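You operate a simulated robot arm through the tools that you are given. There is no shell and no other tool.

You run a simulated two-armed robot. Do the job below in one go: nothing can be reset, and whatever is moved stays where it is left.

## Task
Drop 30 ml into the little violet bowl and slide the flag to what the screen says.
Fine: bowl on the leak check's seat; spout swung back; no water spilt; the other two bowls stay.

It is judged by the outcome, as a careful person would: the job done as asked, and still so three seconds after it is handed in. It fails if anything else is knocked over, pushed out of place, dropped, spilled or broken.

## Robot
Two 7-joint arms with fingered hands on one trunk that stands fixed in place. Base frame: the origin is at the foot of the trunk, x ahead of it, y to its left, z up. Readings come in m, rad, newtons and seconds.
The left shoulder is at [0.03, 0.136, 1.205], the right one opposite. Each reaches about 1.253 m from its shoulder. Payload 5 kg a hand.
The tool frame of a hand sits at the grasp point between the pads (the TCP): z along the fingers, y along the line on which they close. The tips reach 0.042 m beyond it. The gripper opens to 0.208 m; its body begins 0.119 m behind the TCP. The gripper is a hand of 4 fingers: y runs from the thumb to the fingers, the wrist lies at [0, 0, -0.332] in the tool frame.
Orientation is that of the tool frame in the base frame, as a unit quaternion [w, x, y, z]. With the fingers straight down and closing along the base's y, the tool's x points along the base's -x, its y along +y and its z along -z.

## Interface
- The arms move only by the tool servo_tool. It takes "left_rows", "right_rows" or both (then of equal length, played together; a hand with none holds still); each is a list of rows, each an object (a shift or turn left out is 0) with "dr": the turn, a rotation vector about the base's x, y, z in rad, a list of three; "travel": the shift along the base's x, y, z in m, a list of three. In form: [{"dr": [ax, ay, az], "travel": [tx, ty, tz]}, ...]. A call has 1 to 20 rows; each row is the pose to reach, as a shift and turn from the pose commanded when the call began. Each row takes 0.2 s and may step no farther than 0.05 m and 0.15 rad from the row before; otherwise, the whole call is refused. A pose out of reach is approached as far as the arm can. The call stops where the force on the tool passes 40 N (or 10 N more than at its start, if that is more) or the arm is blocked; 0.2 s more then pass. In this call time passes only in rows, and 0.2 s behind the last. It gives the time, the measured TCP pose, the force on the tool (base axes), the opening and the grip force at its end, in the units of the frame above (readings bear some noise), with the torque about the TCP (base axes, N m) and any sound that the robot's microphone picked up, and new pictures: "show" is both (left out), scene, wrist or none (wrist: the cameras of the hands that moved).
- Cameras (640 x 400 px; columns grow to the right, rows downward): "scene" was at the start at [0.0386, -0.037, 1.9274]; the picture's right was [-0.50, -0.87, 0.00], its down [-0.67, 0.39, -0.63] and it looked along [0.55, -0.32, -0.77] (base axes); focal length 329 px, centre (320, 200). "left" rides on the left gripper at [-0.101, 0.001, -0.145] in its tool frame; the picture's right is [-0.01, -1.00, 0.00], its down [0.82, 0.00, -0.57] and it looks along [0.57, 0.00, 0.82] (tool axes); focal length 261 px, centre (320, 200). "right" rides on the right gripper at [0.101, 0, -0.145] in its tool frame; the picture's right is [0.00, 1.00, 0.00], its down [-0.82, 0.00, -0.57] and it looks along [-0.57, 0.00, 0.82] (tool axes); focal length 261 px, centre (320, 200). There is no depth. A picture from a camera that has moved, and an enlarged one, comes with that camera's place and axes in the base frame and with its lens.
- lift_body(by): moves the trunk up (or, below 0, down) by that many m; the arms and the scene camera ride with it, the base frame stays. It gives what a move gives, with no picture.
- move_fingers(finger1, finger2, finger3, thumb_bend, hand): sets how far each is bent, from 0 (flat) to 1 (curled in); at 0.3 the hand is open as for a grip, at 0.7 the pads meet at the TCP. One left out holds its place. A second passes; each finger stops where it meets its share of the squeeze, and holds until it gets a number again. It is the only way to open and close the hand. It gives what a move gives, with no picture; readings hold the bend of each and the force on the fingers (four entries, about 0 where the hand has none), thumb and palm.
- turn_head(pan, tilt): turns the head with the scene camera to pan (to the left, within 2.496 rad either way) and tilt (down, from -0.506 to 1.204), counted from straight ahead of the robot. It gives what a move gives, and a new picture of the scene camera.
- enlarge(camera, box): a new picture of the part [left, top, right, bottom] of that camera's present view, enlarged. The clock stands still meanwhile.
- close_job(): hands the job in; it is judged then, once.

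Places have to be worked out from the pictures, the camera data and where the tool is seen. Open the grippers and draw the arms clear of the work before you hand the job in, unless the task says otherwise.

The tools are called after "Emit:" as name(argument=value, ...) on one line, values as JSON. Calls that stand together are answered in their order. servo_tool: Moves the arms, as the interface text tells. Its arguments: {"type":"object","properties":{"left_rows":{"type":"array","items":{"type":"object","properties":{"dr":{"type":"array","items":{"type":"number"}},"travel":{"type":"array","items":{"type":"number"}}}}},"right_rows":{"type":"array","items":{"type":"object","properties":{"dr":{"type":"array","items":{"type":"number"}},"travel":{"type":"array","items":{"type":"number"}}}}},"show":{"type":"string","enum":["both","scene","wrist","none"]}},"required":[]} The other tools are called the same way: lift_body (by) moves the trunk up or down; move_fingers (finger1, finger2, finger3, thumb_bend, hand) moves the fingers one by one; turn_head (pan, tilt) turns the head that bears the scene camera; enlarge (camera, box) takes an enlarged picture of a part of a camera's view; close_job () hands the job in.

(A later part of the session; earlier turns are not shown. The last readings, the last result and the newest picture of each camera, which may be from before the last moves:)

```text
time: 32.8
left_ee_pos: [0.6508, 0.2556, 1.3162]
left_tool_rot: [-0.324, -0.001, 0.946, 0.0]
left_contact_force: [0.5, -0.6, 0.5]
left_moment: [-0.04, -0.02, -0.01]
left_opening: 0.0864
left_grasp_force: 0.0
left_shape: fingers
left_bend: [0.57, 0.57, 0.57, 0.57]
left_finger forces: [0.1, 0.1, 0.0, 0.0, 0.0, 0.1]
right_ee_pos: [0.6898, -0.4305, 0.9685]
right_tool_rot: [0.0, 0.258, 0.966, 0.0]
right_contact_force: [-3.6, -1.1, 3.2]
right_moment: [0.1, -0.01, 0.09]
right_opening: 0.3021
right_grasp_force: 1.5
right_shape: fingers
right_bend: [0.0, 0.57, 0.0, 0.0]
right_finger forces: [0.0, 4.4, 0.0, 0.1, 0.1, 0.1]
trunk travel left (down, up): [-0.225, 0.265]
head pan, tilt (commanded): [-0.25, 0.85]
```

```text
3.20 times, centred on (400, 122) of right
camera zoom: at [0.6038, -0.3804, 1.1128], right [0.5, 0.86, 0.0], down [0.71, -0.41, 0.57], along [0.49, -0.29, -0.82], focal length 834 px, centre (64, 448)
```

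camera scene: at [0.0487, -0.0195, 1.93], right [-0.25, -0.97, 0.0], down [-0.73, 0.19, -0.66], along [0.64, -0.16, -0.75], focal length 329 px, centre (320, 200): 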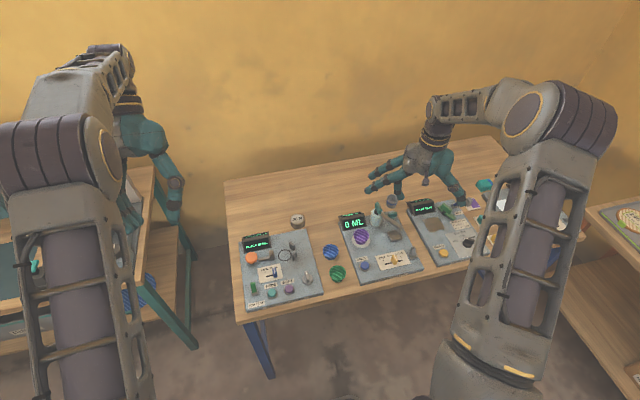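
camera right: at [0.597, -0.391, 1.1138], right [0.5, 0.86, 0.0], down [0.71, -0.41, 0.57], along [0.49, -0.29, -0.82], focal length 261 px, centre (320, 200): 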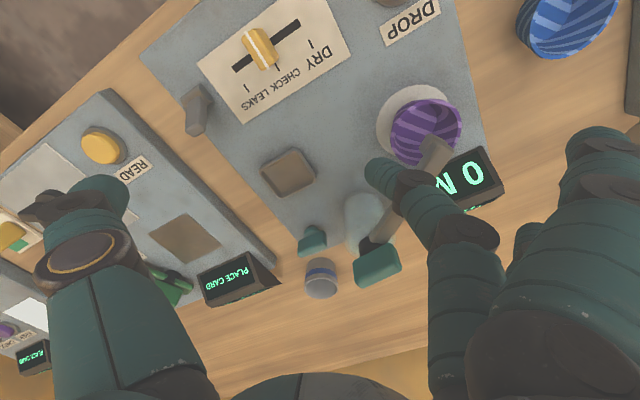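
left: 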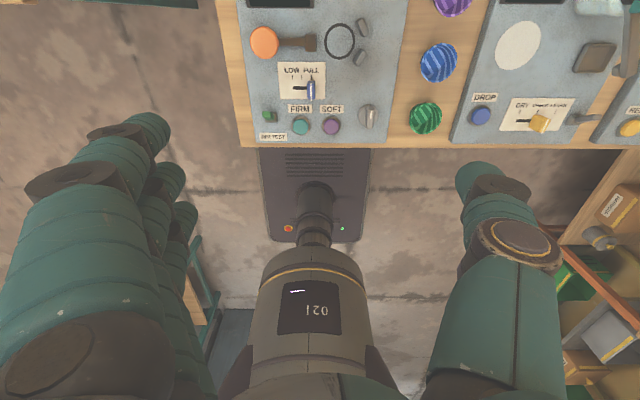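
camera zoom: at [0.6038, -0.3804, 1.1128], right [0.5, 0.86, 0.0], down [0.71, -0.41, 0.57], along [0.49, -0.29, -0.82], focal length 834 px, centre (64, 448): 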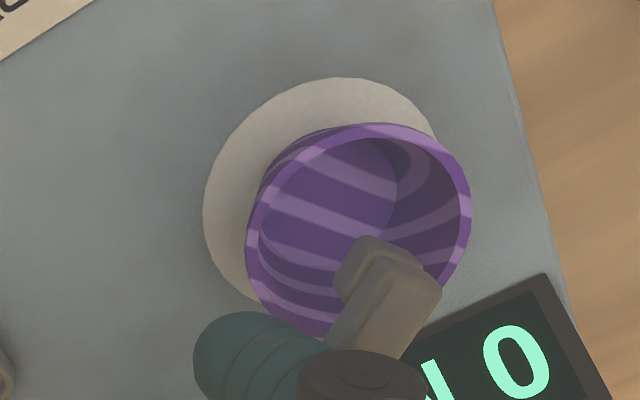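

The force climbs to 4 N without motion: the spout is at its end stop with its nozzle over the bowl. I'll back the finger off, rise, and hover near the DROP button.

Emit:
servo_tool(right_rows=[{"travel": [-0.009, -0.008, 0]}, {"travel": [-0.013, -0.011, 0.025]}, {"travel": [-0.013, -0.011, 0.07]}, {"travel": [-0.045, 0.01, 0.08]}, {"travel": [-0.08, 0.035, 0.08]}, {"travel": [-0.11, 0.061, 0.08]}], show="both")

Emit:
enlarge(camera="scene", box=[330, 180, 430, 280])

Emit:
enlarge(camera="right", box=[300, 60, 500, 185])

```text
time: 34.2
left_ee_pos: [0.6501, 0.2569, 1.3177]
left_tool_rot: [-0.324, 0.0, 0.946, 0.0]
left_contact_force: [-0.2, 0.9, 0.8]
left_moment: [-0.04, -0.09, 0.06]
left_opening: 0.0863
left_grasp_force: 0.2
left_shape: fingers
left_bend: [0.57, 0.57, 0.57, 0.57]
left_finger forces: [0.1, 0.0, 0.0, 0.0, 0.0, 0.0]
right_ee_pos: [0.581, -0.3668, 1.0496]
right_tool_rot: [0.001, 0.258, 0.966, -0.001]
right_contact_force: [-0.2, 0.6, -0.1]
right_moment: [-0.03, -0.04, 0.01]
right_opening: 0.3019
right_grasp_force: 0.0
right_shape: fingers
right_bend: [0.0, 0.56, 0.0, 0.0]
right_finger forces: [0.0, 0.1, 0.0, 0.1, 0.0, 0.0]
trunk travel left (down, up): [-0.225, 0.265]
head pan, tilt (commanded): [-0.25, 0.85]
camera scene: at [0.0468, -0.0169, 1.9302], right [-0.25, -0.97, 0.0], down [-0.73, 0.18, -0.66], along [0.64, -0.16, -0.75], focal length 329 px, centre (320, 200)
camera right: at [0.494, -0.3161, 1.1943], right [0.5, 0.86, 0.0], down [0.71, -0.41, 0.57], along [0.49, -0.29, -0.82], focal length 261 px, centre (320, 200)
```

scene: 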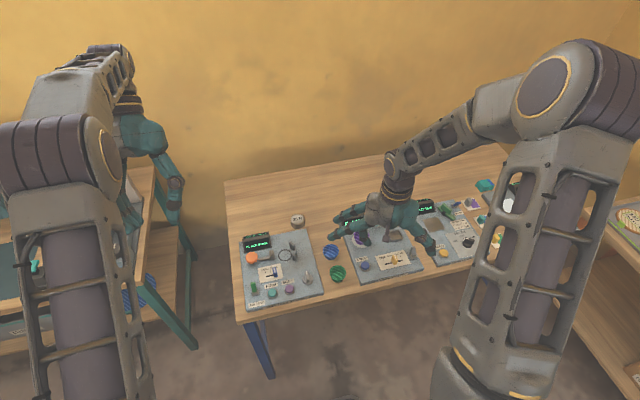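
right: 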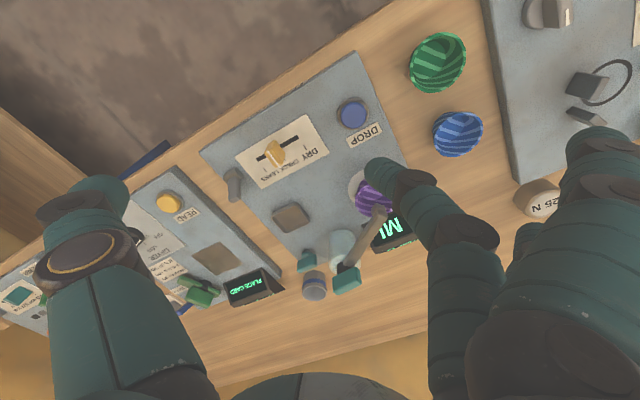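

```text
4.00 times, centred on (380, 230) of scene
camera zoom: at [0.0468, -0.0169, 1.9302], right [-0.25, -0.97, 0.0], down [-0.73, 0.18, -0.66], along [0.64, -0.16, -0.75], focal length 1318 px, centre (80, 80)
```

zoom: 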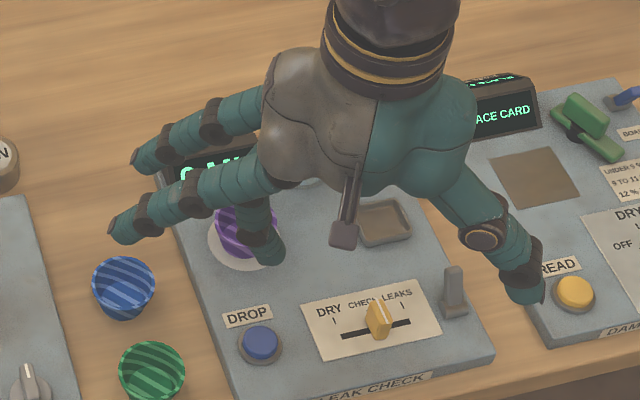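

```text
3.20 times, centred on (400, 122) of right
camera zoom: at [0.494, -0.3161, 1.1943], right [0.5, 0.86, 0.0], down [0.71, -0.41, 0.57], along [0.49, -0.29, -0.82], focal length 834 px, centre (64, 448)
```

zoom: 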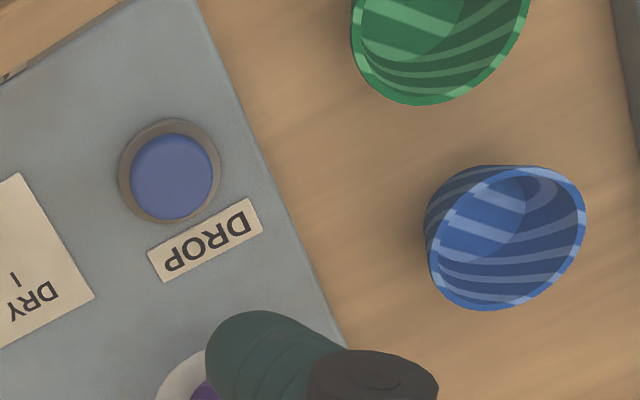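

The DROP button is at about (0.598, -0.328) with the finger almost above it. I'll adjust a few millimetres and lower to just above the button for a closer check.

Emit:
servo_tool(right_rows=[{"travel": [-0.003, -0.005, -0.04]}, {"travel": [-0.003, -0.005, -0.075]}, {"travel": [-0.003, -0.005, -0.1]}], show="none")

Emit:
enlarge(camera="right", box=[300, 60, 500, 185])

Emit:
enlarge(camera="scene", box=[340, 220, 400, 280])

```text
time: 35.0
left_ee_pos: [0.6517, 0.2564, 1.3148]
left_tool_rot: [-0.325, 0.0, 0.946, 0.001]
left_contact_force: [0.8, -0.5, 0.0]
left_moment: [0.04, 0.06, -0.02]
left_opening: 0.0863
left_grasp_force: 0.1
left_shape: fingers
left_bend: [0.57, 0.57, 0.57, 0.57]
left_finger forces: [0.1, 0.0, 0.1, 0.1, 0.1, 0.0]
right_ee_pos: [0.5791, -0.372, 0.9477]
right_tool_rot: [0.0, 0.259, 0.966, 0.0]
right_contact_force: [0.8, 0.1, 0.3]
right_moment: [0.08, 0.12, 0.03]
right_opening: 0.3021
right_grasp_force: 0.1
right_shape: fingers
right_bend: [0.0, 0.56, 0.0, 0.0]
right_finger forces: [0.0, 0.0, 0.0, 0.0, 0.0, 0.1]
trunk travel left (down, up): [-0.225, 0.265]
head pan, tilt (commanded): [-0.25, 0.85]
```

```text
3.20 times, centred on (400, 122) of right
camera zoom: at [0.4923, -0.3233, 1.0916], right [0.5, 0.86, 0.0], down [0.71, -0.41, 0.57], along [0.49, -0.29, -0.82], focal length 834 px, centre (64, 448)
```

zoom: 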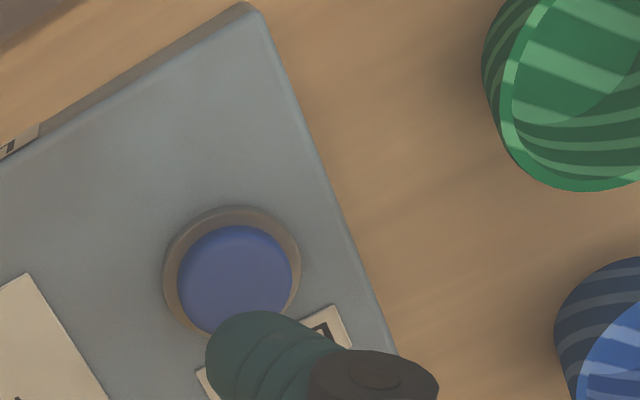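

```text
6.67 times, centred on (370, 250) of scene
camera zoom: at [0.0494, -0.0186, 1.93], right [-0.25, -0.97, 0.0], down [-0.73, 0.19, -0.66], along [0.64, -0.16, -0.75], focal length 2196 px, centre (-13, -133)
```

zoom: 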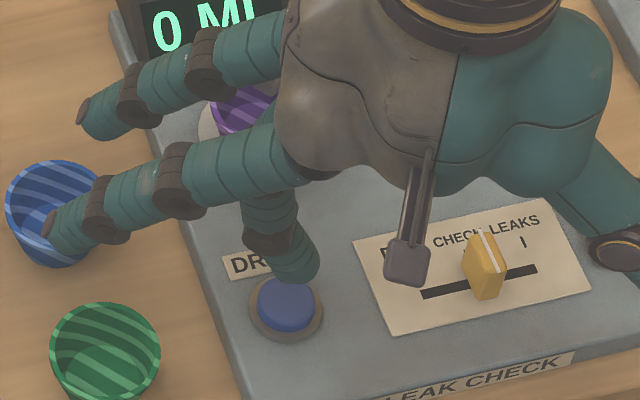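

The fingertip hovers right over the button. I'll lower slowly, watching the force for contact.

Emit:
servo_tool(right_rows=[{"travel": [0, 0.001, -0.01]}, {"travel": [0, 0.001, -0.018]}], show="none")

Emit:
enlarge(camera="scene", box=[335, 205, 405, 275])

```text
time: 35.6
left_ee_pos: [0.651, 0.2566, 1.3168]
left_tool_rot: [-0.323, 0.0, 0.946, -0.001]
left_contact_force: [0.2, 0.4, 0.1]
left_moment: [-0.02, -0.01, -0.02]
left_opening: 0.0863
left_grasp_force: 0.0
left_shape: fingers
left_bend: [0.57, 0.57, 0.57, 0.57]
left_finger forces: [0.0, 0.1, 0.0, 0.1, 0.1, 0.0]
right_ee_pos: [0.5776, -0.3734, 0.9302]
right_tool_rot: [0.0, 0.258, 0.966, 0.001]
right_contact_force: [-0.7, 0.4, 0.0]
right_moment: [0.03, -0.04, -0.01]
right_opening: 0.3023
right_grasp_force: 0.1
right_shape: fingers
right_bend: [0.0, 0.56, 0.0, 0.0]
right_finger forces: [0.0, 0.0, 0.1, 0.0, 0.0, 0.0]
trunk travel left (down, up): [-0.225, 0.265]
head pan, tilt (commanded): [-0.25, 0.85]
```

```text
5.71 times, centred on (370, 240) of scene
camera zoom: at [0.048, -0.0181, 1.9301], right [-0.25, -0.97, 0.0], down [-0.73, 0.19, -0.66], along [0.64, -0.16, -0.75], focal length 1882 px, centre (34, -29)
```

zoom: 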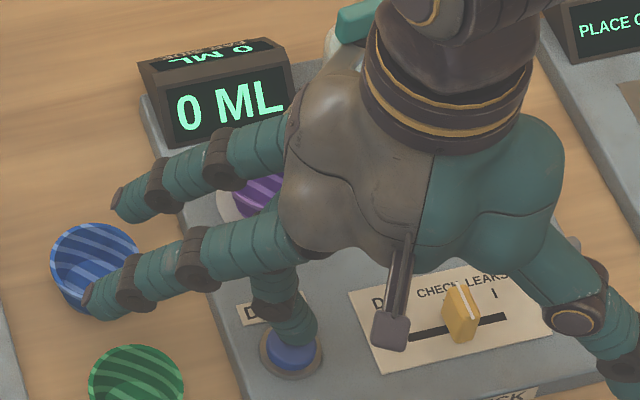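

The display reads "0 ML" and stays visible in this view; no contact yet. I'll press down in 2–3 mm steps and then read.

Emit:
servo_tool(right_rows=[{"travel": [0, 0.001, -0.003]}, {"travel": [0, 0.001, -0.005]}], show="none")

Emit:
enlarge(camera="scene", box=[335, 205, 405, 275])

```text
time: 36.2
left_ee_pos: [0.6509, 0.2566, 1.3167]
left_tool_rot: [-0.325, -0.001, 0.946, -0.001]
left_contact_force: [-0.3, -0.1, 0.4]
left_moment: [-0.01, -0.01, 0.0]
left_opening: 0.0864
left_grasp_force: 0.0
left_shape: fingers
left_bend: [0.57, 0.57, 0.57, 0.57]
left_finger forces: [0.0, 0.1, 0.0, 0.0, 0.0, 0.1]
right_ee_pos: [0.5781, -0.3741, 0.9254]
right_tool_rot: [0.0, 0.259, 0.966, 0.001]
right_contact_force: [0.2, 0.9, 1.3]
right_moment: [0.07, -0.05, -0.06]
right_opening: 0.3019
right_grasp_force: 0.4
right_shape: fingers
right_bend: [0.0, 0.56, 0.0, 0.0]
right_finger forces: [0.0, 0.9, 0.0, 0.1, 0.0, 0.0]
trunk travel left (down, up): [-0.225, 0.265]
head pan, tilt (commanded): [-0.25, 0.85]
```

```text
5.71 times, centred on (370, 240) of scene
camera zoom: at [0.0479, -0.018, 1.9301], right [-0.25, -0.97, 0.0], down [-0.73, 0.19, -0.66], along [0.64, -0.16, -0.75], focal length 1882 px, centre (34, -29)
```

zoom: 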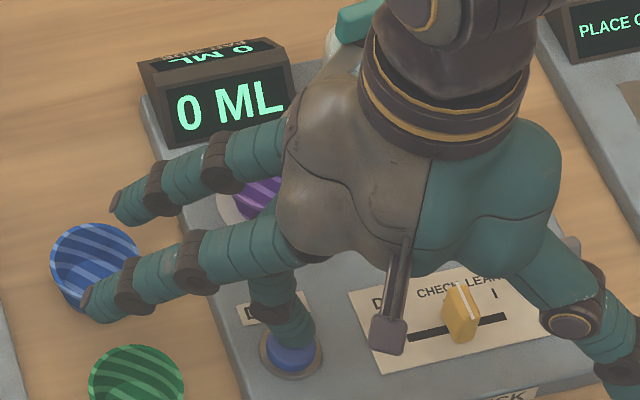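

Contact with the button at about 1 N, still "0 ML". I'll press 2 mm deeper briefly, then read.

Emit:
servo_tool(right_rows=[{"travel": [0, 0, -0.002]}], show="none")

Emit:
enlarge(camera="scene", box=[335, 205, 405, 275])

```text
time: 36.6
left_ee_pos: [0.6501, 0.257, 1.3164]
left_tool_rot: [-0.323, 0.0, 0.946, 0.0]
left_contact_force: [1.2, 1.2, 0.3]
left_moment: [-0.02, -0.02, 0.0]
left_opening: 0.0861
left_grasp_force: 0.1
left_shape: fingers
left_bend: [0.57, 0.57, 0.57, 0.57]
left_finger forces: [0.0, 0.0, 0.0, 0.1, 0.0, 0.0]
right_ee_pos: [0.5769, -0.3736, 0.9241]
right_tool_rot: [-0.001, 0.259, 0.966, 0.0]
right_contact_force: [0.3, 0.7, 1.7]
right_moment: [0.1, -0.06, 0.0]
right_opening: 0.3021
right_grasp_force: 0.8
right_shape: fingers
right_bend: [0.0, 0.56, 0.0, 0.0]
right_finger forces: [0.0, 1.8, 0.1, 0.0, 0.0, 0.0]
trunk travel left (down, up): [-0.225, 0.265]
head pan, tilt (commanded): [-0.25, 0.85]
heard: click
```

```text
5.71 times, centred on (370, 240) of scene
camera zoom: at [0.0481, -0.0181, 1.9301], right [-0.25, -0.97, 0.0], down [-0.73, 0.19, -0.66], along [0.64, -0.16, -0.75], focal length 1882 px, centre (34, -29)
```

zoom: 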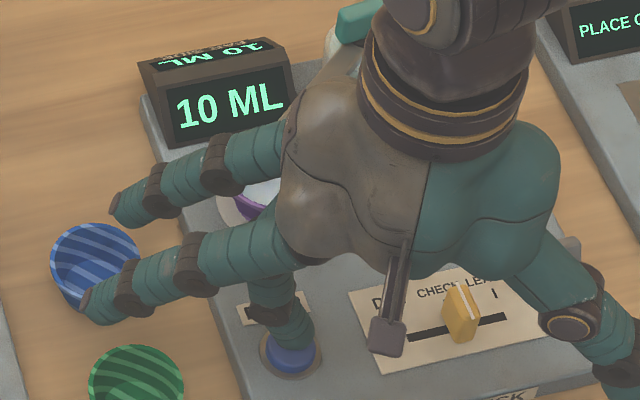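

A click was heard and the display reads "10 ML": one dose per press. I'll release the button fully and check the reading stays.

Emit:
servo_tool(right_rows=[{"travel": [0, 0, 0.008]}], show="none")

Emit:
enlarge(camera="scene", box=[335, 205, 405, 275])

```text
time: 37.0
left_ee_pos: [0.6507, 0.2571, 1.3166]
left_tool_rot: [-0.324, 0.001, 0.946, 0.001]
left_contact_force: [-0.8, -0.1, 0.8]
left_moment: [0.0, -0.02, 0.03]
left_opening: 0.086
left_grasp_force: 0.1
left_shape: fingers
left_bend: [0.57, 0.57, 0.57, 0.57]
left_finger forces: [0.0, 0.0, 0.0, 0.0, 0.0, 0.0]
right_ee_pos: [0.578, -0.3729, 0.9316]
right_tool_rot: [-0.001, 0.258, 0.966, 0.001]
right_contact_force: [0.4, -0.1, -0.1]
right_moment: [-0.02, 0.01, -0.01]
right_opening: 0.302
right_grasp_force: 0.0
right_shape: fingers
right_bend: [0.0, 0.56, 0.0, 0.0]
right_finger forces: [0.0, 0.1, 0.1, 0.0, 0.0, 0.1]
trunk travel left (down, up): [-0.225, 0.265]
head pan, tilt (commanded): [-0.25, 0.85]
```

```text
5.71 times, centred on (370, 240) of scene
camera zoom: at [0.0477, -0.018, 1.9301], right [-0.25, -0.97, 0.0], down [-0.73, 0.19, -0.66], along [0.64, -0.16, -0.75], focal length 1882 px, centre (34, -29)
```

zoom: 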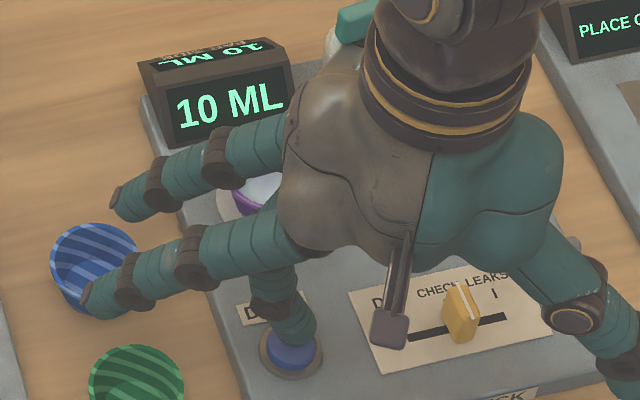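

It holds at "10 ML" after release. Second press now.

Emit:
servo_tool(right_rows=[{"travel": [0, 0, -0.006]}, {"travel": [0, 0, -0.0085]}], show="none")

Emit:
enlarge(camera="scene", box=[335, 205, 405, 275])

```text
time: 37.6
left_ee_pos: [0.6498, 0.2561, 1.317]
left_tool_rot: [-0.324, -0.001, 0.946, -0.001]
left_contact_force: [-0.8, -0.2, 0.3]
left_moment: [-0.02, -0.02, -0.01]
left_opening: 0.0863
left_grasp_force: 0.1
left_shape: fingers
left_bend: [0.57, 0.57, 0.57, 0.57]
left_finger forces: [0.0, 0.1, 0.0, 0.0, 0.0, 0.1]
right_ee_pos: [0.578, -0.373, 0.9232]
right_tool_rot: [0.0, 0.259, 0.966, 0.0]
right_contact_force: [-0.1, 1.1, 3.8]
right_moment: [0.22, -0.1, 0.03]
right_opening: 0.3024
right_grasp_force: 2.1
right_shape: fingers
right_bend: [0.0, 0.56, 0.0, 0.0]
right_finger forces: [0.1, 4.2, 0.0, 0.1, 0.1, 0.0]
trunk travel left (down, up): [-0.225, 0.265]
head pan, tilt (commanded): [-0.25, 0.85]
heard: click
```

```text
5.71 times, centred on (370, 240) of scene
camera zoom: at [0.0479, -0.0178, 1.9302], right [-0.25, -0.97, 0.0], down [-0.73, 0.19, -0.66], along [0.64, -0.16, -0.75], focal length 1882 px, centre (34, -29)
```

zoom: 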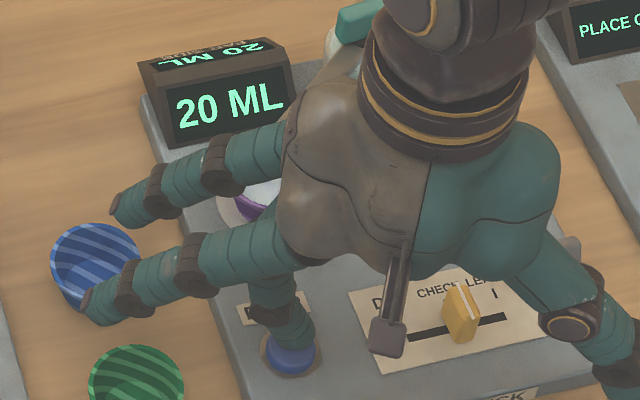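

"20 ML" after the second click. I'll release and check before the last press.

Emit:
servo_tool(right_rows=[{"travel": [0, 0, 0.0085]}], show="none")

Emit:
enlarge(camera="scene", box=[335, 205, 405, 275])

Emit:
enlarge(camera="right", box=[320, 120, 480, 280])

```text
time: 38.0
left_ee_pos: [0.6506, 0.2563, 1.3169]
left_tool_rot: [-0.324, 0.001, 0.946, 0.002]
left_contact_force: [-0.7, -0.2, 0.3]
left_moment: [-0.01, -0.05, 0.0]
left_opening: 0.0864
left_grasp_force: 0.1
left_shape: fingers
left_bend: [0.57, 0.57, 0.57, 0.57]
left_finger forces: [0.0, 0.0, 0.0, 0.0, 0.0, 0.1]
right_ee_pos: [0.5766, -0.3718, 0.9305]
right_tool_rot: [0.0, 0.257, 0.966, 0.0]
right_contact_force: [-0.7, -0.1, -0.2]
right_moment: [-0.02, -0.05, -0.04]
right_opening: 0.3021
right_grasp_force: 0.0
right_shape: fingers
right_bend: [0.0, 0.56, 0.0, 0.0]
right_finger forces: [0.0, 0.0, 0.0, 0.0, 0.0, 0.0]
trunk travel left (down, up): [-0.225, 0.265]
head pan, tilt (commanded): [-0.25, 0.85]
```

```text
5.71 times, centred on (370, 240) of scene
camera zoom: at [0.0475, -0.0179, 1.9301], right [-0.25, -0.97, 0.0], down [-0.73, 0.19, -0.66], along [0.64, -0.16, -0.75], focal length 1882 px, centre (34, -29)
```

zoom: 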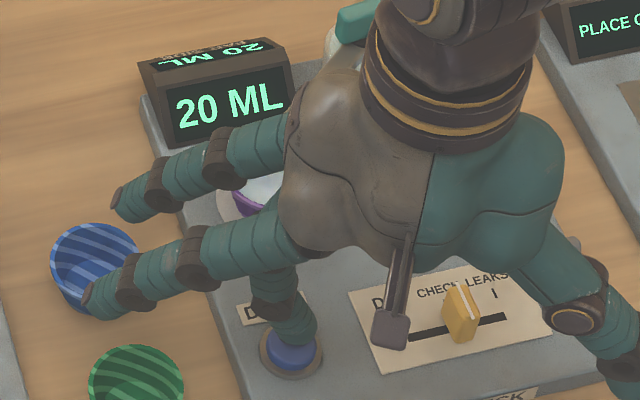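

```text
2.50 times, centred on (400, 200) of right
camera zoom: at [0.4907, -0.3228, 1.0755], right [0.5, 0.86, 0.0], down [0.71, -0.41, 0.57], along [0.49, -0.29, -0.82], focal length 652 px, centre (120, 200)
```

zoom: 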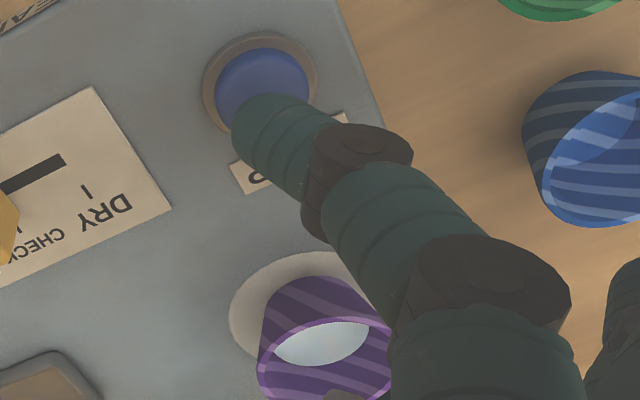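

It stays at "20 ML" with the water well below the rim and the seat dry. Third and last press.

Emit:
servo_tool(right_rows=[{"travel": [0, 0, -0.006]}, {"travel": [0, 0, -0.0085]}], show="none")

Emit:
enlarge(camera="scene", box=[335, 205, 405, 275])

```text
time: 38.6
left_ee_pos: [0.6503, 0.2562, 1.3162]
left_tool_rot: [-0.324, 0.0, 0.946, 0.0]
left_contact_force: [-0.3, 0.0, -0.3]
left_moment: [0.01, 0.02, 0.02]
left_opening: 0.0864
left_grasp_force: 0.1
left_shape: fingers
left_bend: [0.57, 0.57, 0.57, 0.57]
left_finger forces: [0.0, 0.0, 0.0, 0.0, 0.0, 0.0]
right_ee_pos: [0.5789, -0.3725, 0.9228]
right_tool_rot: [-0.001, 0.259, 0.966, 0.0]
right_contact_force: [-0.5, 1.0, 2.6]
right_moment: [0.11, 0.0, 0.05]
right_opening: 0.3023
right_grasp_force: 1.4
right_shape: fingers
right_bend: [0.0, 0.56, 0.0, 0.0]
right_finger forces: [0.0, 2.2, 0.0, 0.0, 0.0, 0.0]
trunk travel left (down, up): [-0.225, 0.265]
head pan, tilt (commanded): [-0.25, 0.85]
heard: click
```

```text
5.71 times, centred on (370, 240) of scene
camera zoom: at [0.0481, -0.018, 1.9301], right [-0.25, -0.97, 0.0], down [-0.73, 0.19, -0.66], along [0.64, -0.16, -0.75], focal length 1882 px, centre (34, -29)
```

zoom: 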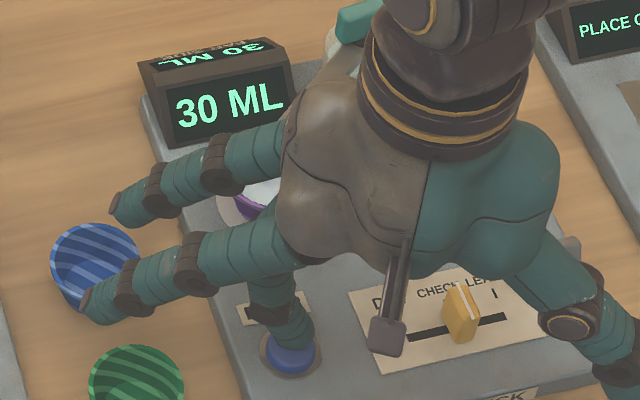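

"30 ML" now. I'll release, rise, and move to hover near the far side of the spout for swinging it back, viewing the screen and bar on the way.

Emit:
servo_tool(right_rows=[{"travel": [0, 0, 0.04]}, {"travel": [0, 0, 0.085]}, {"travel": [0, 0, 0.13]}, {"travel": [0.03, -0.01, 0.14]}, {"travel": [0.07, -0.02, 0.14]}, {"travel": [0.11, -0.03, 0.14]}, {"travel": [0.15, -0.035, 0.14]}], show="both")

Emit:
enlarge(camera="right", box=[240, 80, 440, 240])

Emit:
enlarge(camera="scene", box=[330, 190, 430, 280])

```text
time: 40.2
left_ee_pos: [0.6525, 0.255, 1.3154]
left_tool_rot: [-0.324, 0.0, 0.946, 0.0]
left_contact_force: [0.3, 0.2, -0.6]
left_moment: [0.01, 0.13, 0.0]
left_opening: 0.0861
left_grasp_force: 0.1
left_shape: fingers
left_bend: [0.57, 0.57, 0.57, 0.57]
left_finger forces: [0.0, 0.1, 0.0, 0.1, 0.0, 0.0]
right_ee_pos: [0.7281, -0.408, 1.0644]
right_tool_rot: [-0.001, 0.259, 0.966, -0.001]
right_contact_force: [1.5, 0.3, -0.7]
right_moment: [0.01, 0.1, 0.01]
right_opening: 0.3023
right_grasp_force: 0.0
right_shape: fingers
right_bend: [0.0, 0.56, 0.0, 0.0]
right_finger forces: [0.0, 0.0, 0.0, 0.0, 0.0, 0.0]
trunk travel left (down, up): [-0.225, 0.265]
head pan, tilt (commanded): [-0.25, 0.85]
camera scene: at [0.0506, -0.0181, 1.9299], right [-0.25, -0.97, 0.0], down [-0.73, 0.19, -0.66], along [0.64, -0.16, -0.75], focal length 329 px, centre (320, 200)
camera right: at [0.6414, -0.359, 1.2083], right [0.5, 0.86, 0.0], down [0.71, -0.41, 0.57], along [0.49, -0.29, -0.82], focal length 261 px, centre (320, 200)
```

scene: 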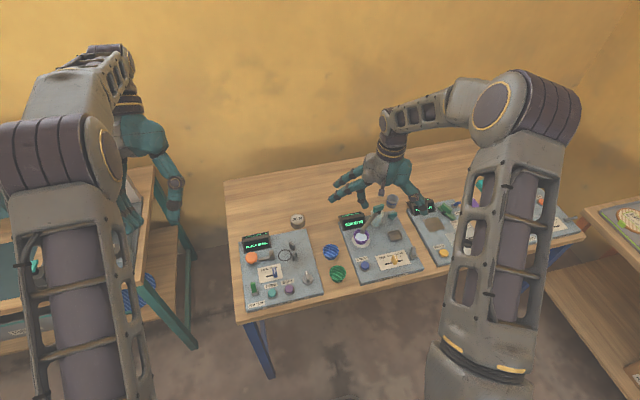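
right: 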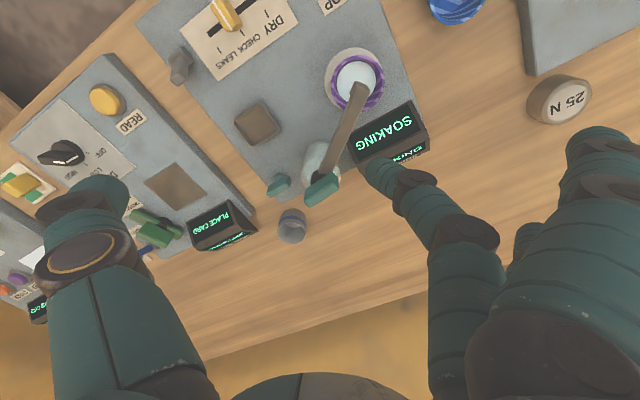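

```text
2.50 times, centred on (340, 160) of right
camera zoom: at [0.6414, -0.359, 1.2083], right [0.5, 0.86, 0.0], down [0.71, -0.41, 0.57], along [0.49, -0.29, -0.82], focal length 652 px, centre (270, 300)
```

zoom: 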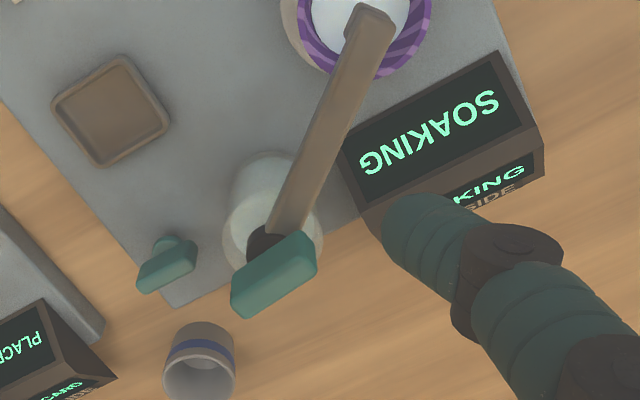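

```text
4.44 times, centred on (380, 235) of scene
camera zoom: at [0.0506, -0.0181, 1.9299], right [-0.25, -0.97, 0.0], down [-0.73, 0.19, -0.66], along [0.64, -0.16, -0.75], focal length 1464 px, centre (53, 44)
```

zoom: 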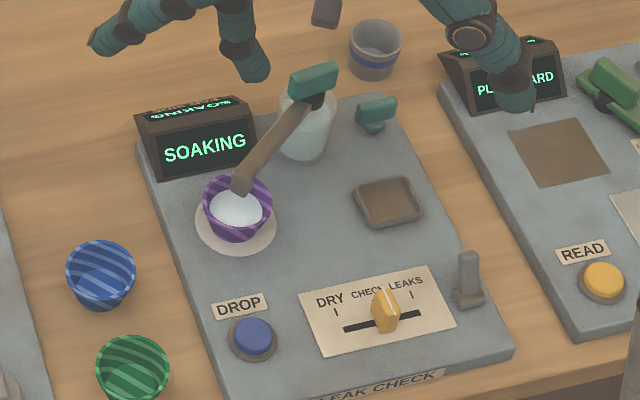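

The screen says "SOAKING", so the result comes later; water sits in the bowl and the seat is dry. The bar is at about 128° from the pivot; I'll lower the finger on its far side, clear of display and above the bowl's rim.

Emit:
servo_tool(right_rows=[{"travel": [0.005, 0.004, -0.03]}, {"travel": [0.006, 0.005, -0.06]}, {"travel": [0.006, 0.005, -0.09]}], show="wrist")

Emit:
enlarge(camera="right", box=[280, 80, 480, 240])

Emit:
enlarge(camera="scene", box=[330, 190, 430, 280])

```text
time: 41.0
left_ee_pos: [0.6523, 0.2569, 1.3166]
left_tool_rot: [-0.324, 0.001, 0.946, 0.0]
left_contact_force: [1.0, 0.1, -0.5]
left_moment: [0.03, 0.12, -0.03]
left_opening: 0.0864
left_grasp_force: 0.0
left_shape: fingers
left_bend: [0.57, 0.57, 0.57, 0.57]
left_finger forces: [0.1, 0.0, 0.1, 0.0, 0.1, 0.1]
right_ee_pos: [0.7343, -0.4026, 0.9737]
right_tool_rot: [0.0, 0.259, 0.966, 0.0]
right_contact_force: [0.9, -0.7, 0.2]
right_moment: [0.06, 0.14, -0.02]
right_opening: 0.3022
right_grasp_force: 0.1
right_shape: fingers
right_bend: [0.0, 0.56, 0.0, 0.0]
right_finger forces: [0.1, 0.0, 0.0, 0.0, 0.0, 0.0]
trunk travel left (down, up): [-0.225, 0.265]
head pan, tilt (commanded): [-0.25, 0.85]
camera right: at [0.6464, -0.3524, 1.1182], right [0.5, 0.86, 0.0], down [0.71, -0.41, 0.57], along [0.49, -0.29, -0.82], focal length 261 px, centre (320, 200)
```

right: 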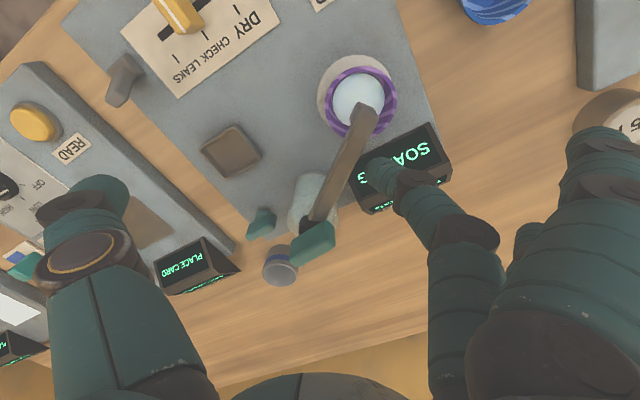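

```text
2.50 times, centred on (380, 160) of right
camera zoom: at [0.6464, -0.3524, 1.1182], right [0.5, 0.86, 0.0], down [0.71, -0.41, 0.57], along [0.49, -0.29, -0.82], focal length 652 px, centre (170, 300)
```

zoom: 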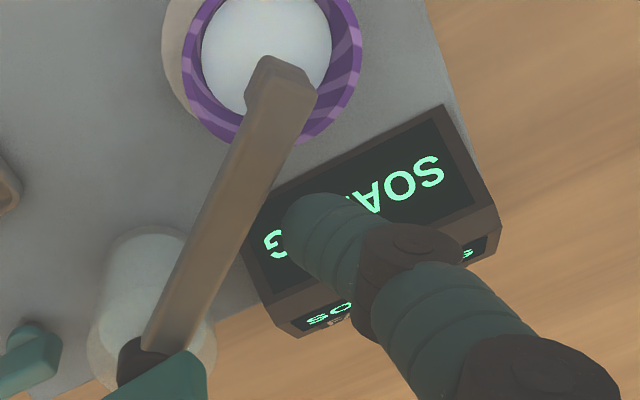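

```text
4.44 times, centred on (380, 235) of scene
camera zoom: at [0.0494, -0.0185, 1.93], right [-0.25, -0.97, 0.0], down [-0.73, 0.19, -0.66], along [0.64, -0.16, -0.75], focal length 1464 px, centre (53, 44)
```

zoom: 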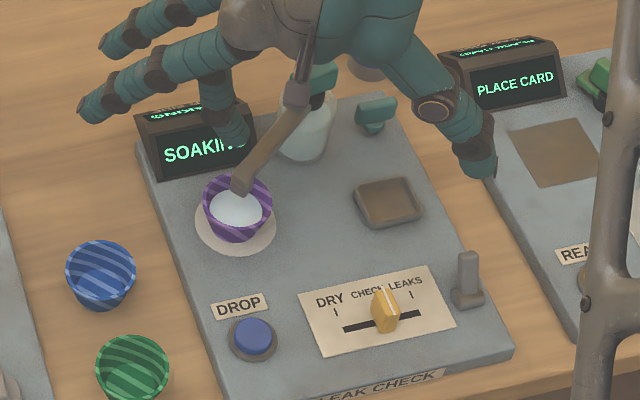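

The finger is about 1 cm from the bar, above rim height. I'll sweep it gently counter-clockwise around the pivot.

Emit:
servo_tool(right_rows=[{"travel": [-0.0102, -0.0025, 0]}, {"travel": [-0.0204, -0.0067, 0]}, {"travel": [-0.0297, -0.0125, 0]}, {"travel": [-0.0381, -0.0196, 0]}, {"travel": [-0.0452, -0.028, 0]}, {"travel": [-0.051, -0.0373, 0]}], show="wrist")

Emit:
enlarge(camera="scene", box=[330, 190, 430, 280])

```text
time: 42.4
left_ee_pos: [0.6506, 0.257, 1.3165]
left_tool_rot: [-0.324, -0.001, 0.946, 0.0]
left_contact_force: [0.7, 0.6, 0.2]
left_moment: [0.05, 0.0, -0.03]
left_opening: 0.0864
left_grasp_force: 0.0
left_shape: fingers
left_bend: [0.57, 0.57, 0.57, 0.57]
left_finger forces: [0.1, 0.0, 0.0, 0.1, 0.0, 0.0]
right_ee_pos: [0.6832, -0.4408, 0.9723]
right_tool_rot: [0.0, 0.258, 0.966, 0.001]
right_contact_force: [-0.5, 0.1, 0.1]
right_moment: [-0.02, 0.01, 0.02]
right_opening: 0.3021
right_grasp_force: 0.1
right_shape: fingers
right_bend: [0.0, 0.56, 0.0, 0.0]
right_finger forces: [0.0, 0.1, 0.1, 0.1, 0.0, 0.2]
trunk travel left (down, up): [-0.225, 0.265]
head pan, tilt (commanded): [-0.25, 0.85]
camera right: at [0.5958, -0.3905, 1.1177], right [0.5, 0.86, 0.0], down [0.71, -0.41, 0.57], along [0.49, -0.29, -0.82], focal length 261 px, centre (320, 200)
```

right: 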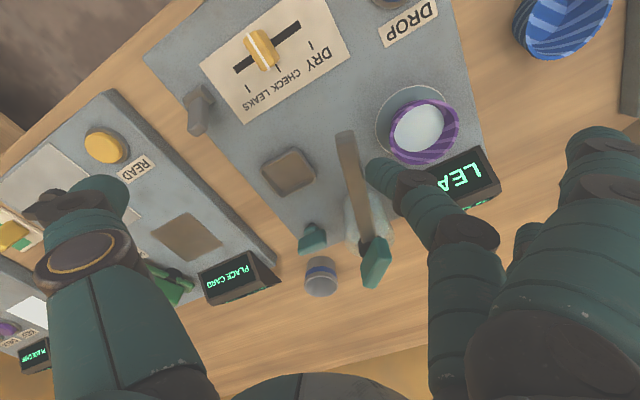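

```text
4.44 times, centred on (380, 235) of scene
camera zoom: at [0.0478, -0.0188, 1.9301], right [-0.25, -0.97, 0.0], down [-0.73, 0.19, -0.66], along [0.64, -0.16, -0.75], focal length 1464 px, centre (53, 44)
```

zoom: 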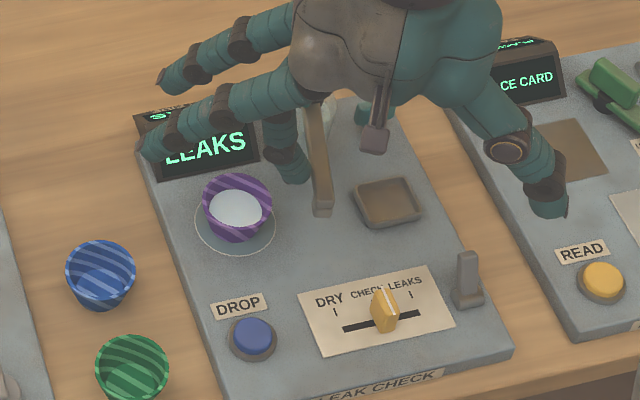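

The screen now reads "LEAKS" and the seat has darkened under the bowl, so the flag should go to LEAKS. First I'll finish swinging the spout back over its tray.

Emit:
servo_tool(right_rows=[{"travel": [-0.0042, -0.0102, 0]}, {"travel": [-0.0067, -0.0208, 0]}, {"travel": [-0.0076, -0.0318, 0]}, {"travel": [-0.0067, -0.0428, 0]}, {"travel": [-0.0055, -0.049, 0]}], show="wrist")

Emit:
enlarge(camera="scene", box=[330, 190, 430, 280])

Emit:
enlarge(camera="right", box=[280, 80, 480, 240])

```text
time: 43.6
left_ee_pos: [0.6511, 0.2562, 1.3163]
left_tool_rot: [-0.324, -0.001, 0.946, -0.001]
left_contact_force: [0.7, 0.6, 0.5]
left_moment: [0.03, -0.01, 0.05]
left_opening: 0.0866
left_grasp_force: 0.0
left_shape: fingers
left_bend: [0.57, 0.57, 0.57, 0.57]
left_finger forces: [0.1, 0.1, 0.1, 0.0, 0.0, 0.0]
right_ee_pos: [0.6768, -0.4904, 0.9734]
right_tool_rot: [-0.001, 0.258, 0.966, 0.0]
right_contact_force: [0.6, 0.3, -0.1]
right_moment: [-0.02, 0.0, -0.03]
right_opening: 0.3024
right_grasp_force: 0.0
right_shape: fingers
right_bend: [0.0, 0.56, 0.0, 0.0]
right_finger forces: [0.0, 0.0, 0.1, 0.0, 0.0, 0.0]
trunk travel left (down, up): [-0.225, 0.265]
head pan, tilt (commanded): [-0.25, 0.85]
camera right: at [0.5903, -0.4388, 1.1181], right [0.5, 0.86, 0.0], down [0.71, -0.41, 0.57], along [0.49, -0.29, -0.82], focal length 261 px, centre (320, 200)
```

right: 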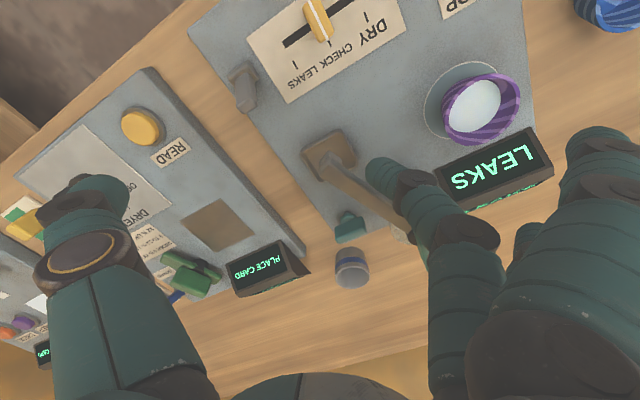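

```text
4.44 times, centred on (380, 235) of scene
camera zoom: at [0.0483, -0.0181, 1.9301], right [-0.25, -0.97, 0.0], down [-0.73, 0.19, -0.66], along [0.64, -0.16, -0.75], focal length 1464 px, centre (53, 44)
```

zoom: 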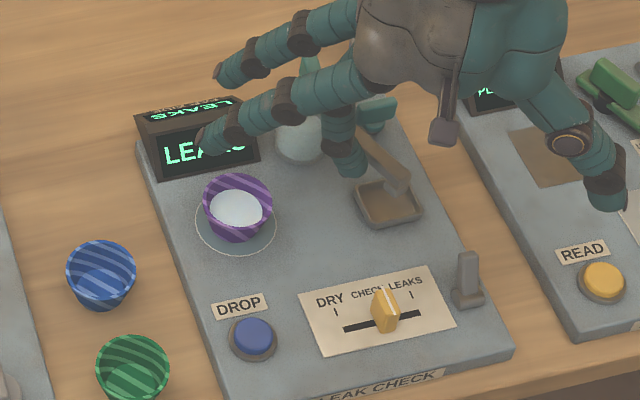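

```text
2.50 times, centred on (380, 160) of right
camera zoom: at [0.5903, -0.4388, 1.1181], right [0.5, 0.86, 0.0], down [0.71, -0.41, 0.57], along [0.49, -0.29, -0.82], focal length 652 px, centre (170, 300)
```

zoom: 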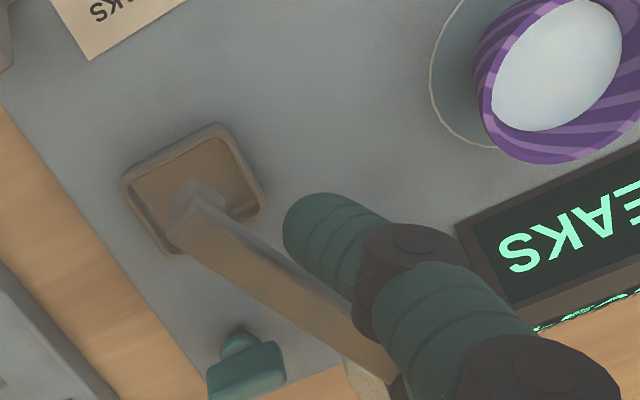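

"LEAKS" is clearly shown. Compared with its first position the spout is still about 10° short of its rest over the tray, so I'll push it a bit further and watch for the stop.

Emit:
servo_tool(right_rows=[{"travel": [0.0009, -0.0033, 0]}, {"travel": [0.0019, -0.0067, 0]}, {"travel": [0.0033, -0.01, 0]}], show="none")

Emit:
enlarge(camera="scene", box=[330, 190, 430, 280])

Emit:
enlarge(camera="right", box=[280, 80, 480, 240])

```text
time: 44.4
left_ee_pos: [0.6507, 0.2562, 1.3167]
left_tool_rot: [-0.324, 0.0, 0.946, 0.0]
left_contact_force: [-0.3, -0.2, 0.2]
left_moment: [0.02, 0.05, 0.01]
left_opening: 0.0861
left_grasp_force: 0.0
left_shape: fingers
left_bend: [0.57, 0.57, 0.57, 0.57]
left_finger forces: [0.0, 0.1, 0.0, 0.0, 0.0, 0.1]
right_ee_pos: [0.68, -0.4991, 0.9748]
right_tool_rot: [0.0, 0.258, 0.966, 0.0]
right_contact_force: [-0.1, -0.2, 0.3]
right_moment: [0.03, -0.01, 0.02]
right_opening: 0.302
right_grasp_force: 0.0
right_shape: fingers
right_bend: [0.0, 0.56, 0.0, 0.0]
right_finger forces: [0.1, 0.0, 0.1, 0.0, 0.0, 0.0]
trunk travel left (down, up): [-0.225, 0.265]
head pan, tilt (commanded): [-0.25, 0.85]
```

```text
4.44 times, centred on (380, 235) of scene
camera zoom: at [0.0484, -0.0183, 1.9301], right [-0.25, -0.97, 0.0], down [-0.73, 0.19, -0.66], along [0.64, -0.16, -0.75], focal length 1464 px, centre (53, 44)
```

zoom: 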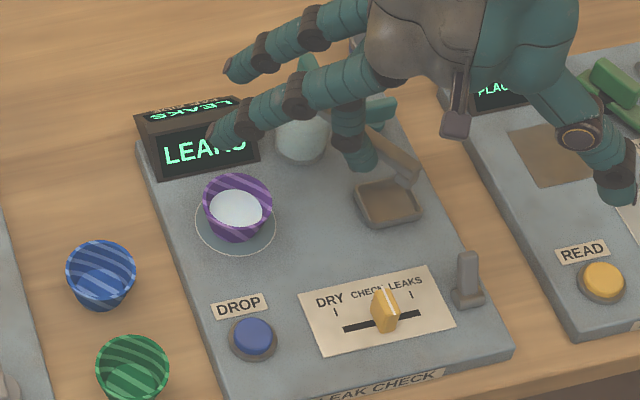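

```text
2.50 times, centred on (380, 160) of right
camera zoom: at [0.5934, -0.4491, 1.1182], right [0.5, 0.86, 0.0], down [0.71, -0.41, 0.57], along [0.49, -0.29, -0.82], focal length 652 px, centre (170, 300)
```

zoom: 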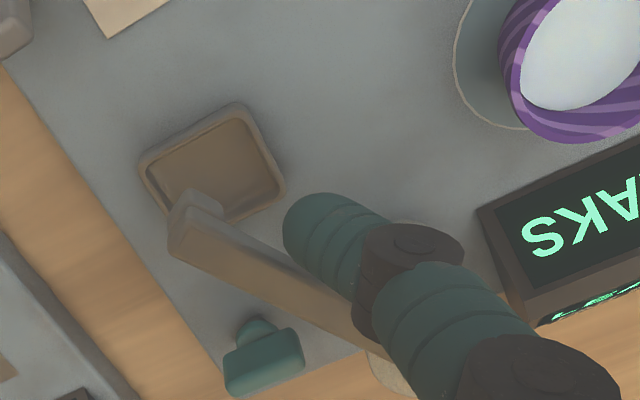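

The spout is now practically back at its first position over the tray. I'll nudge a few millimetres more to feel the stop.

Emit:
servo_tool(right_rows=[{"travel": [0.001, -0.002, 0]}, {"travel": [0.002, -0.004, 0]}, {"travel": [0.003, -0.006, 0]}], show="none")

Emit:
enlarge(camera="right", box=[280, 80, 480, 240])

```text
time: 45.2
left_ee_pos: [0.6514, 0.2574, 1.3165]
left_tool_rot: [-0.324, 0.0, 0.946, 0.0]
left_contact_force: [0.4, -0.6, -0.2]
left_moment: [-0.02, -0.02, -0.01]
left_opening: 0.0863
left_grasp_force: 0.0
left_shape: fingers
left_bend: [0.57, 0.57, 0.57, 0.57]
left_finger forces: [0.1, 0.0, 0.0, 0.0, 0.0, 0.0]
right_ee_pos: [0.6813, -0.5039, 0.9741]
right_tool_rot: [-0.001, 0.258, 0.966, 0.0]
right_contact_force: [-2.9, 3.4, 0.2]
right_moment: [0.11, 0.1, 0.19]
right_opening: 0.3024
right_grasp_force: 2.2
right_shape: fingers
right_bend: [0.0, 0.56, 0.0, 0.0]
right_finger forces: [0.1, 4.6, 0.1, 0.1, 0.1, 0.1]
trunk travel left (down, up): [-0.225, 0.265]
head pan, tilt (commanded): [-0.25, 0.85]
```

```text
2.50 times, centred on (380, 160) of right
camera zoom: at [0.5962, -0.4549, 1.1183], right [0.5, 0.86, 0.0], down [0.71, -0.41, 0.57], along [0.49, -0.29, -0.82], focal length 652 px, centre (170, 300)
```

zoom: 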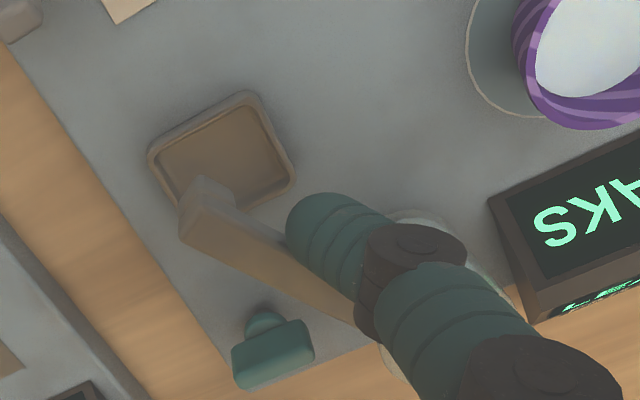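

The force rose to 4.6 N at the stop: the spout is fully back over its tray. I'll back off, rise, and hover beside the flag on its DRY side, ready to push it toward LEAKS.

Emit:
servo_tool(right_rows=[{"travel": [-0.006, 0.01, 0]}, {"travel": [-0.008, 0.014, 0.03]}, {"travel": [-0.008, 0.014, 0.075]}, {"travel": [-0.04, 0.03, 0.08]}, {"travel": [-0.08, 0.048, 0.08]}, {"travel": [-0.107, 0.06, 0.08]}], show="both")

Emit:
enlarge(camera="scene", box=[330, 190, 430, 280])

Emit:
enlarge(camera="right", box=[220, 40, 440, 200])

```text
time: 46.6
left_ee_pos: [0.6498, 0.2568, 1.3172]
left_tool_rot: [-0.324, -0.001, 0.946, 0.0]
left_contact_force: [-0.3, 0.2, 0.0]
left_moment: [-0.02, -0.03, 0.04]
left_opening: 0.0864
left_grasp_force: 0.0
left_shape: fingers
left_bend: [0.57, 0.57, 0.57, 0.57]
left_finger forces: [0.0, 0.0, 0.0, 0.0, 0.0, 0.0]
right_ee_pos: [0.5759, -0.4456, 1.0555]
right_tool_rot: [0.001, 0.258, 0.966, 0.0]
right_contact_force: [-0.2, 0.0, 1.0]
right_moment: [0.0, -0.02, -0.01]
right_opening: 0.3022
right_grasp_force: 0.1
right_shape: fingers
right_bend: [0.0, 0.56, 0.0, 0.0]
right_finger forces: [0.0, 0.0, 0.0, 0.0, 0.0, 0.0]
trunk travel left (down, up): [-0.225, 0.265]
head pan, tilt (commanded): [-0.25, 0.85]
camera scene: at [0.0475, -0.0177, 1.9301], right [-0.25, -0.97, 0.0], down [-0.73, 0.18, -0.66], along [0.64, -0.16, -0.75], focal length 329 px, centre (320, 200)
camera right: at [0.4894, -0.3943, 1.199], right [0.5, 0.86, 0.0], down [0.71, -0.41, 0.57], along [0.49, -0.29, -0.82], focal length 261 px, centre (320, 200)
```

scene: 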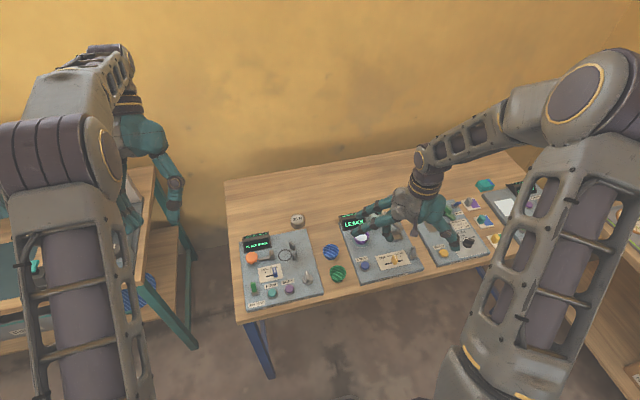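
right: 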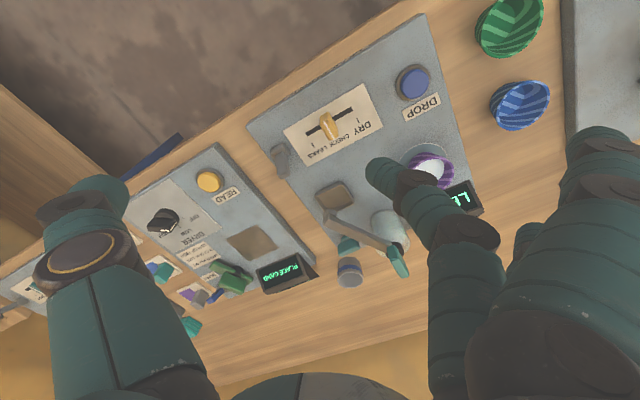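

```text
4.44 times, centred on (380, 235) of scene
camera zoom: at [0.0475, -0.0177, 1.9301], right [-0.25, -0.97, 0.0], down [-0.73, 0.18, -0.66], along [0.64, -0.16, -0.75], focal length 1464 px, centre (53, 44)
```

zoom: 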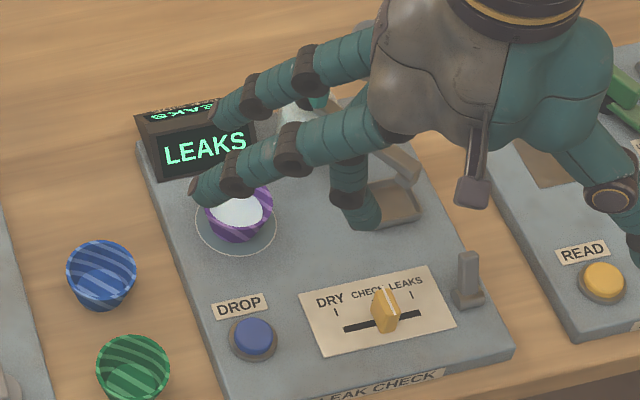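

```text
2.50 times, centred on (330, 120) of right
camera zoom: at [0.4894, -0.3943, 1.199], right [0.5, 0.86, 0.0], down [0.71, -0.41, 0.57], along [0.49, -0.29, -0.82], focal length 652 px, centre (295, 400)
```

zoom: 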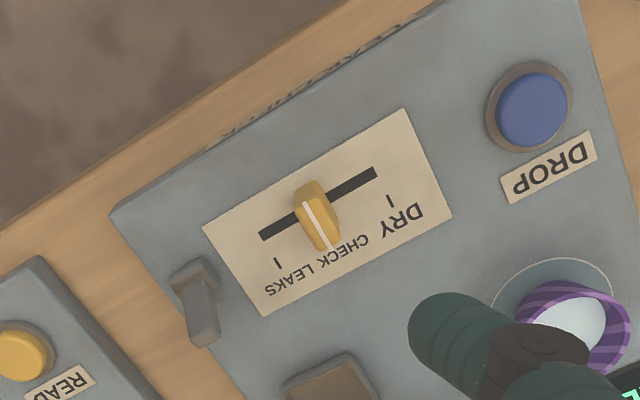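

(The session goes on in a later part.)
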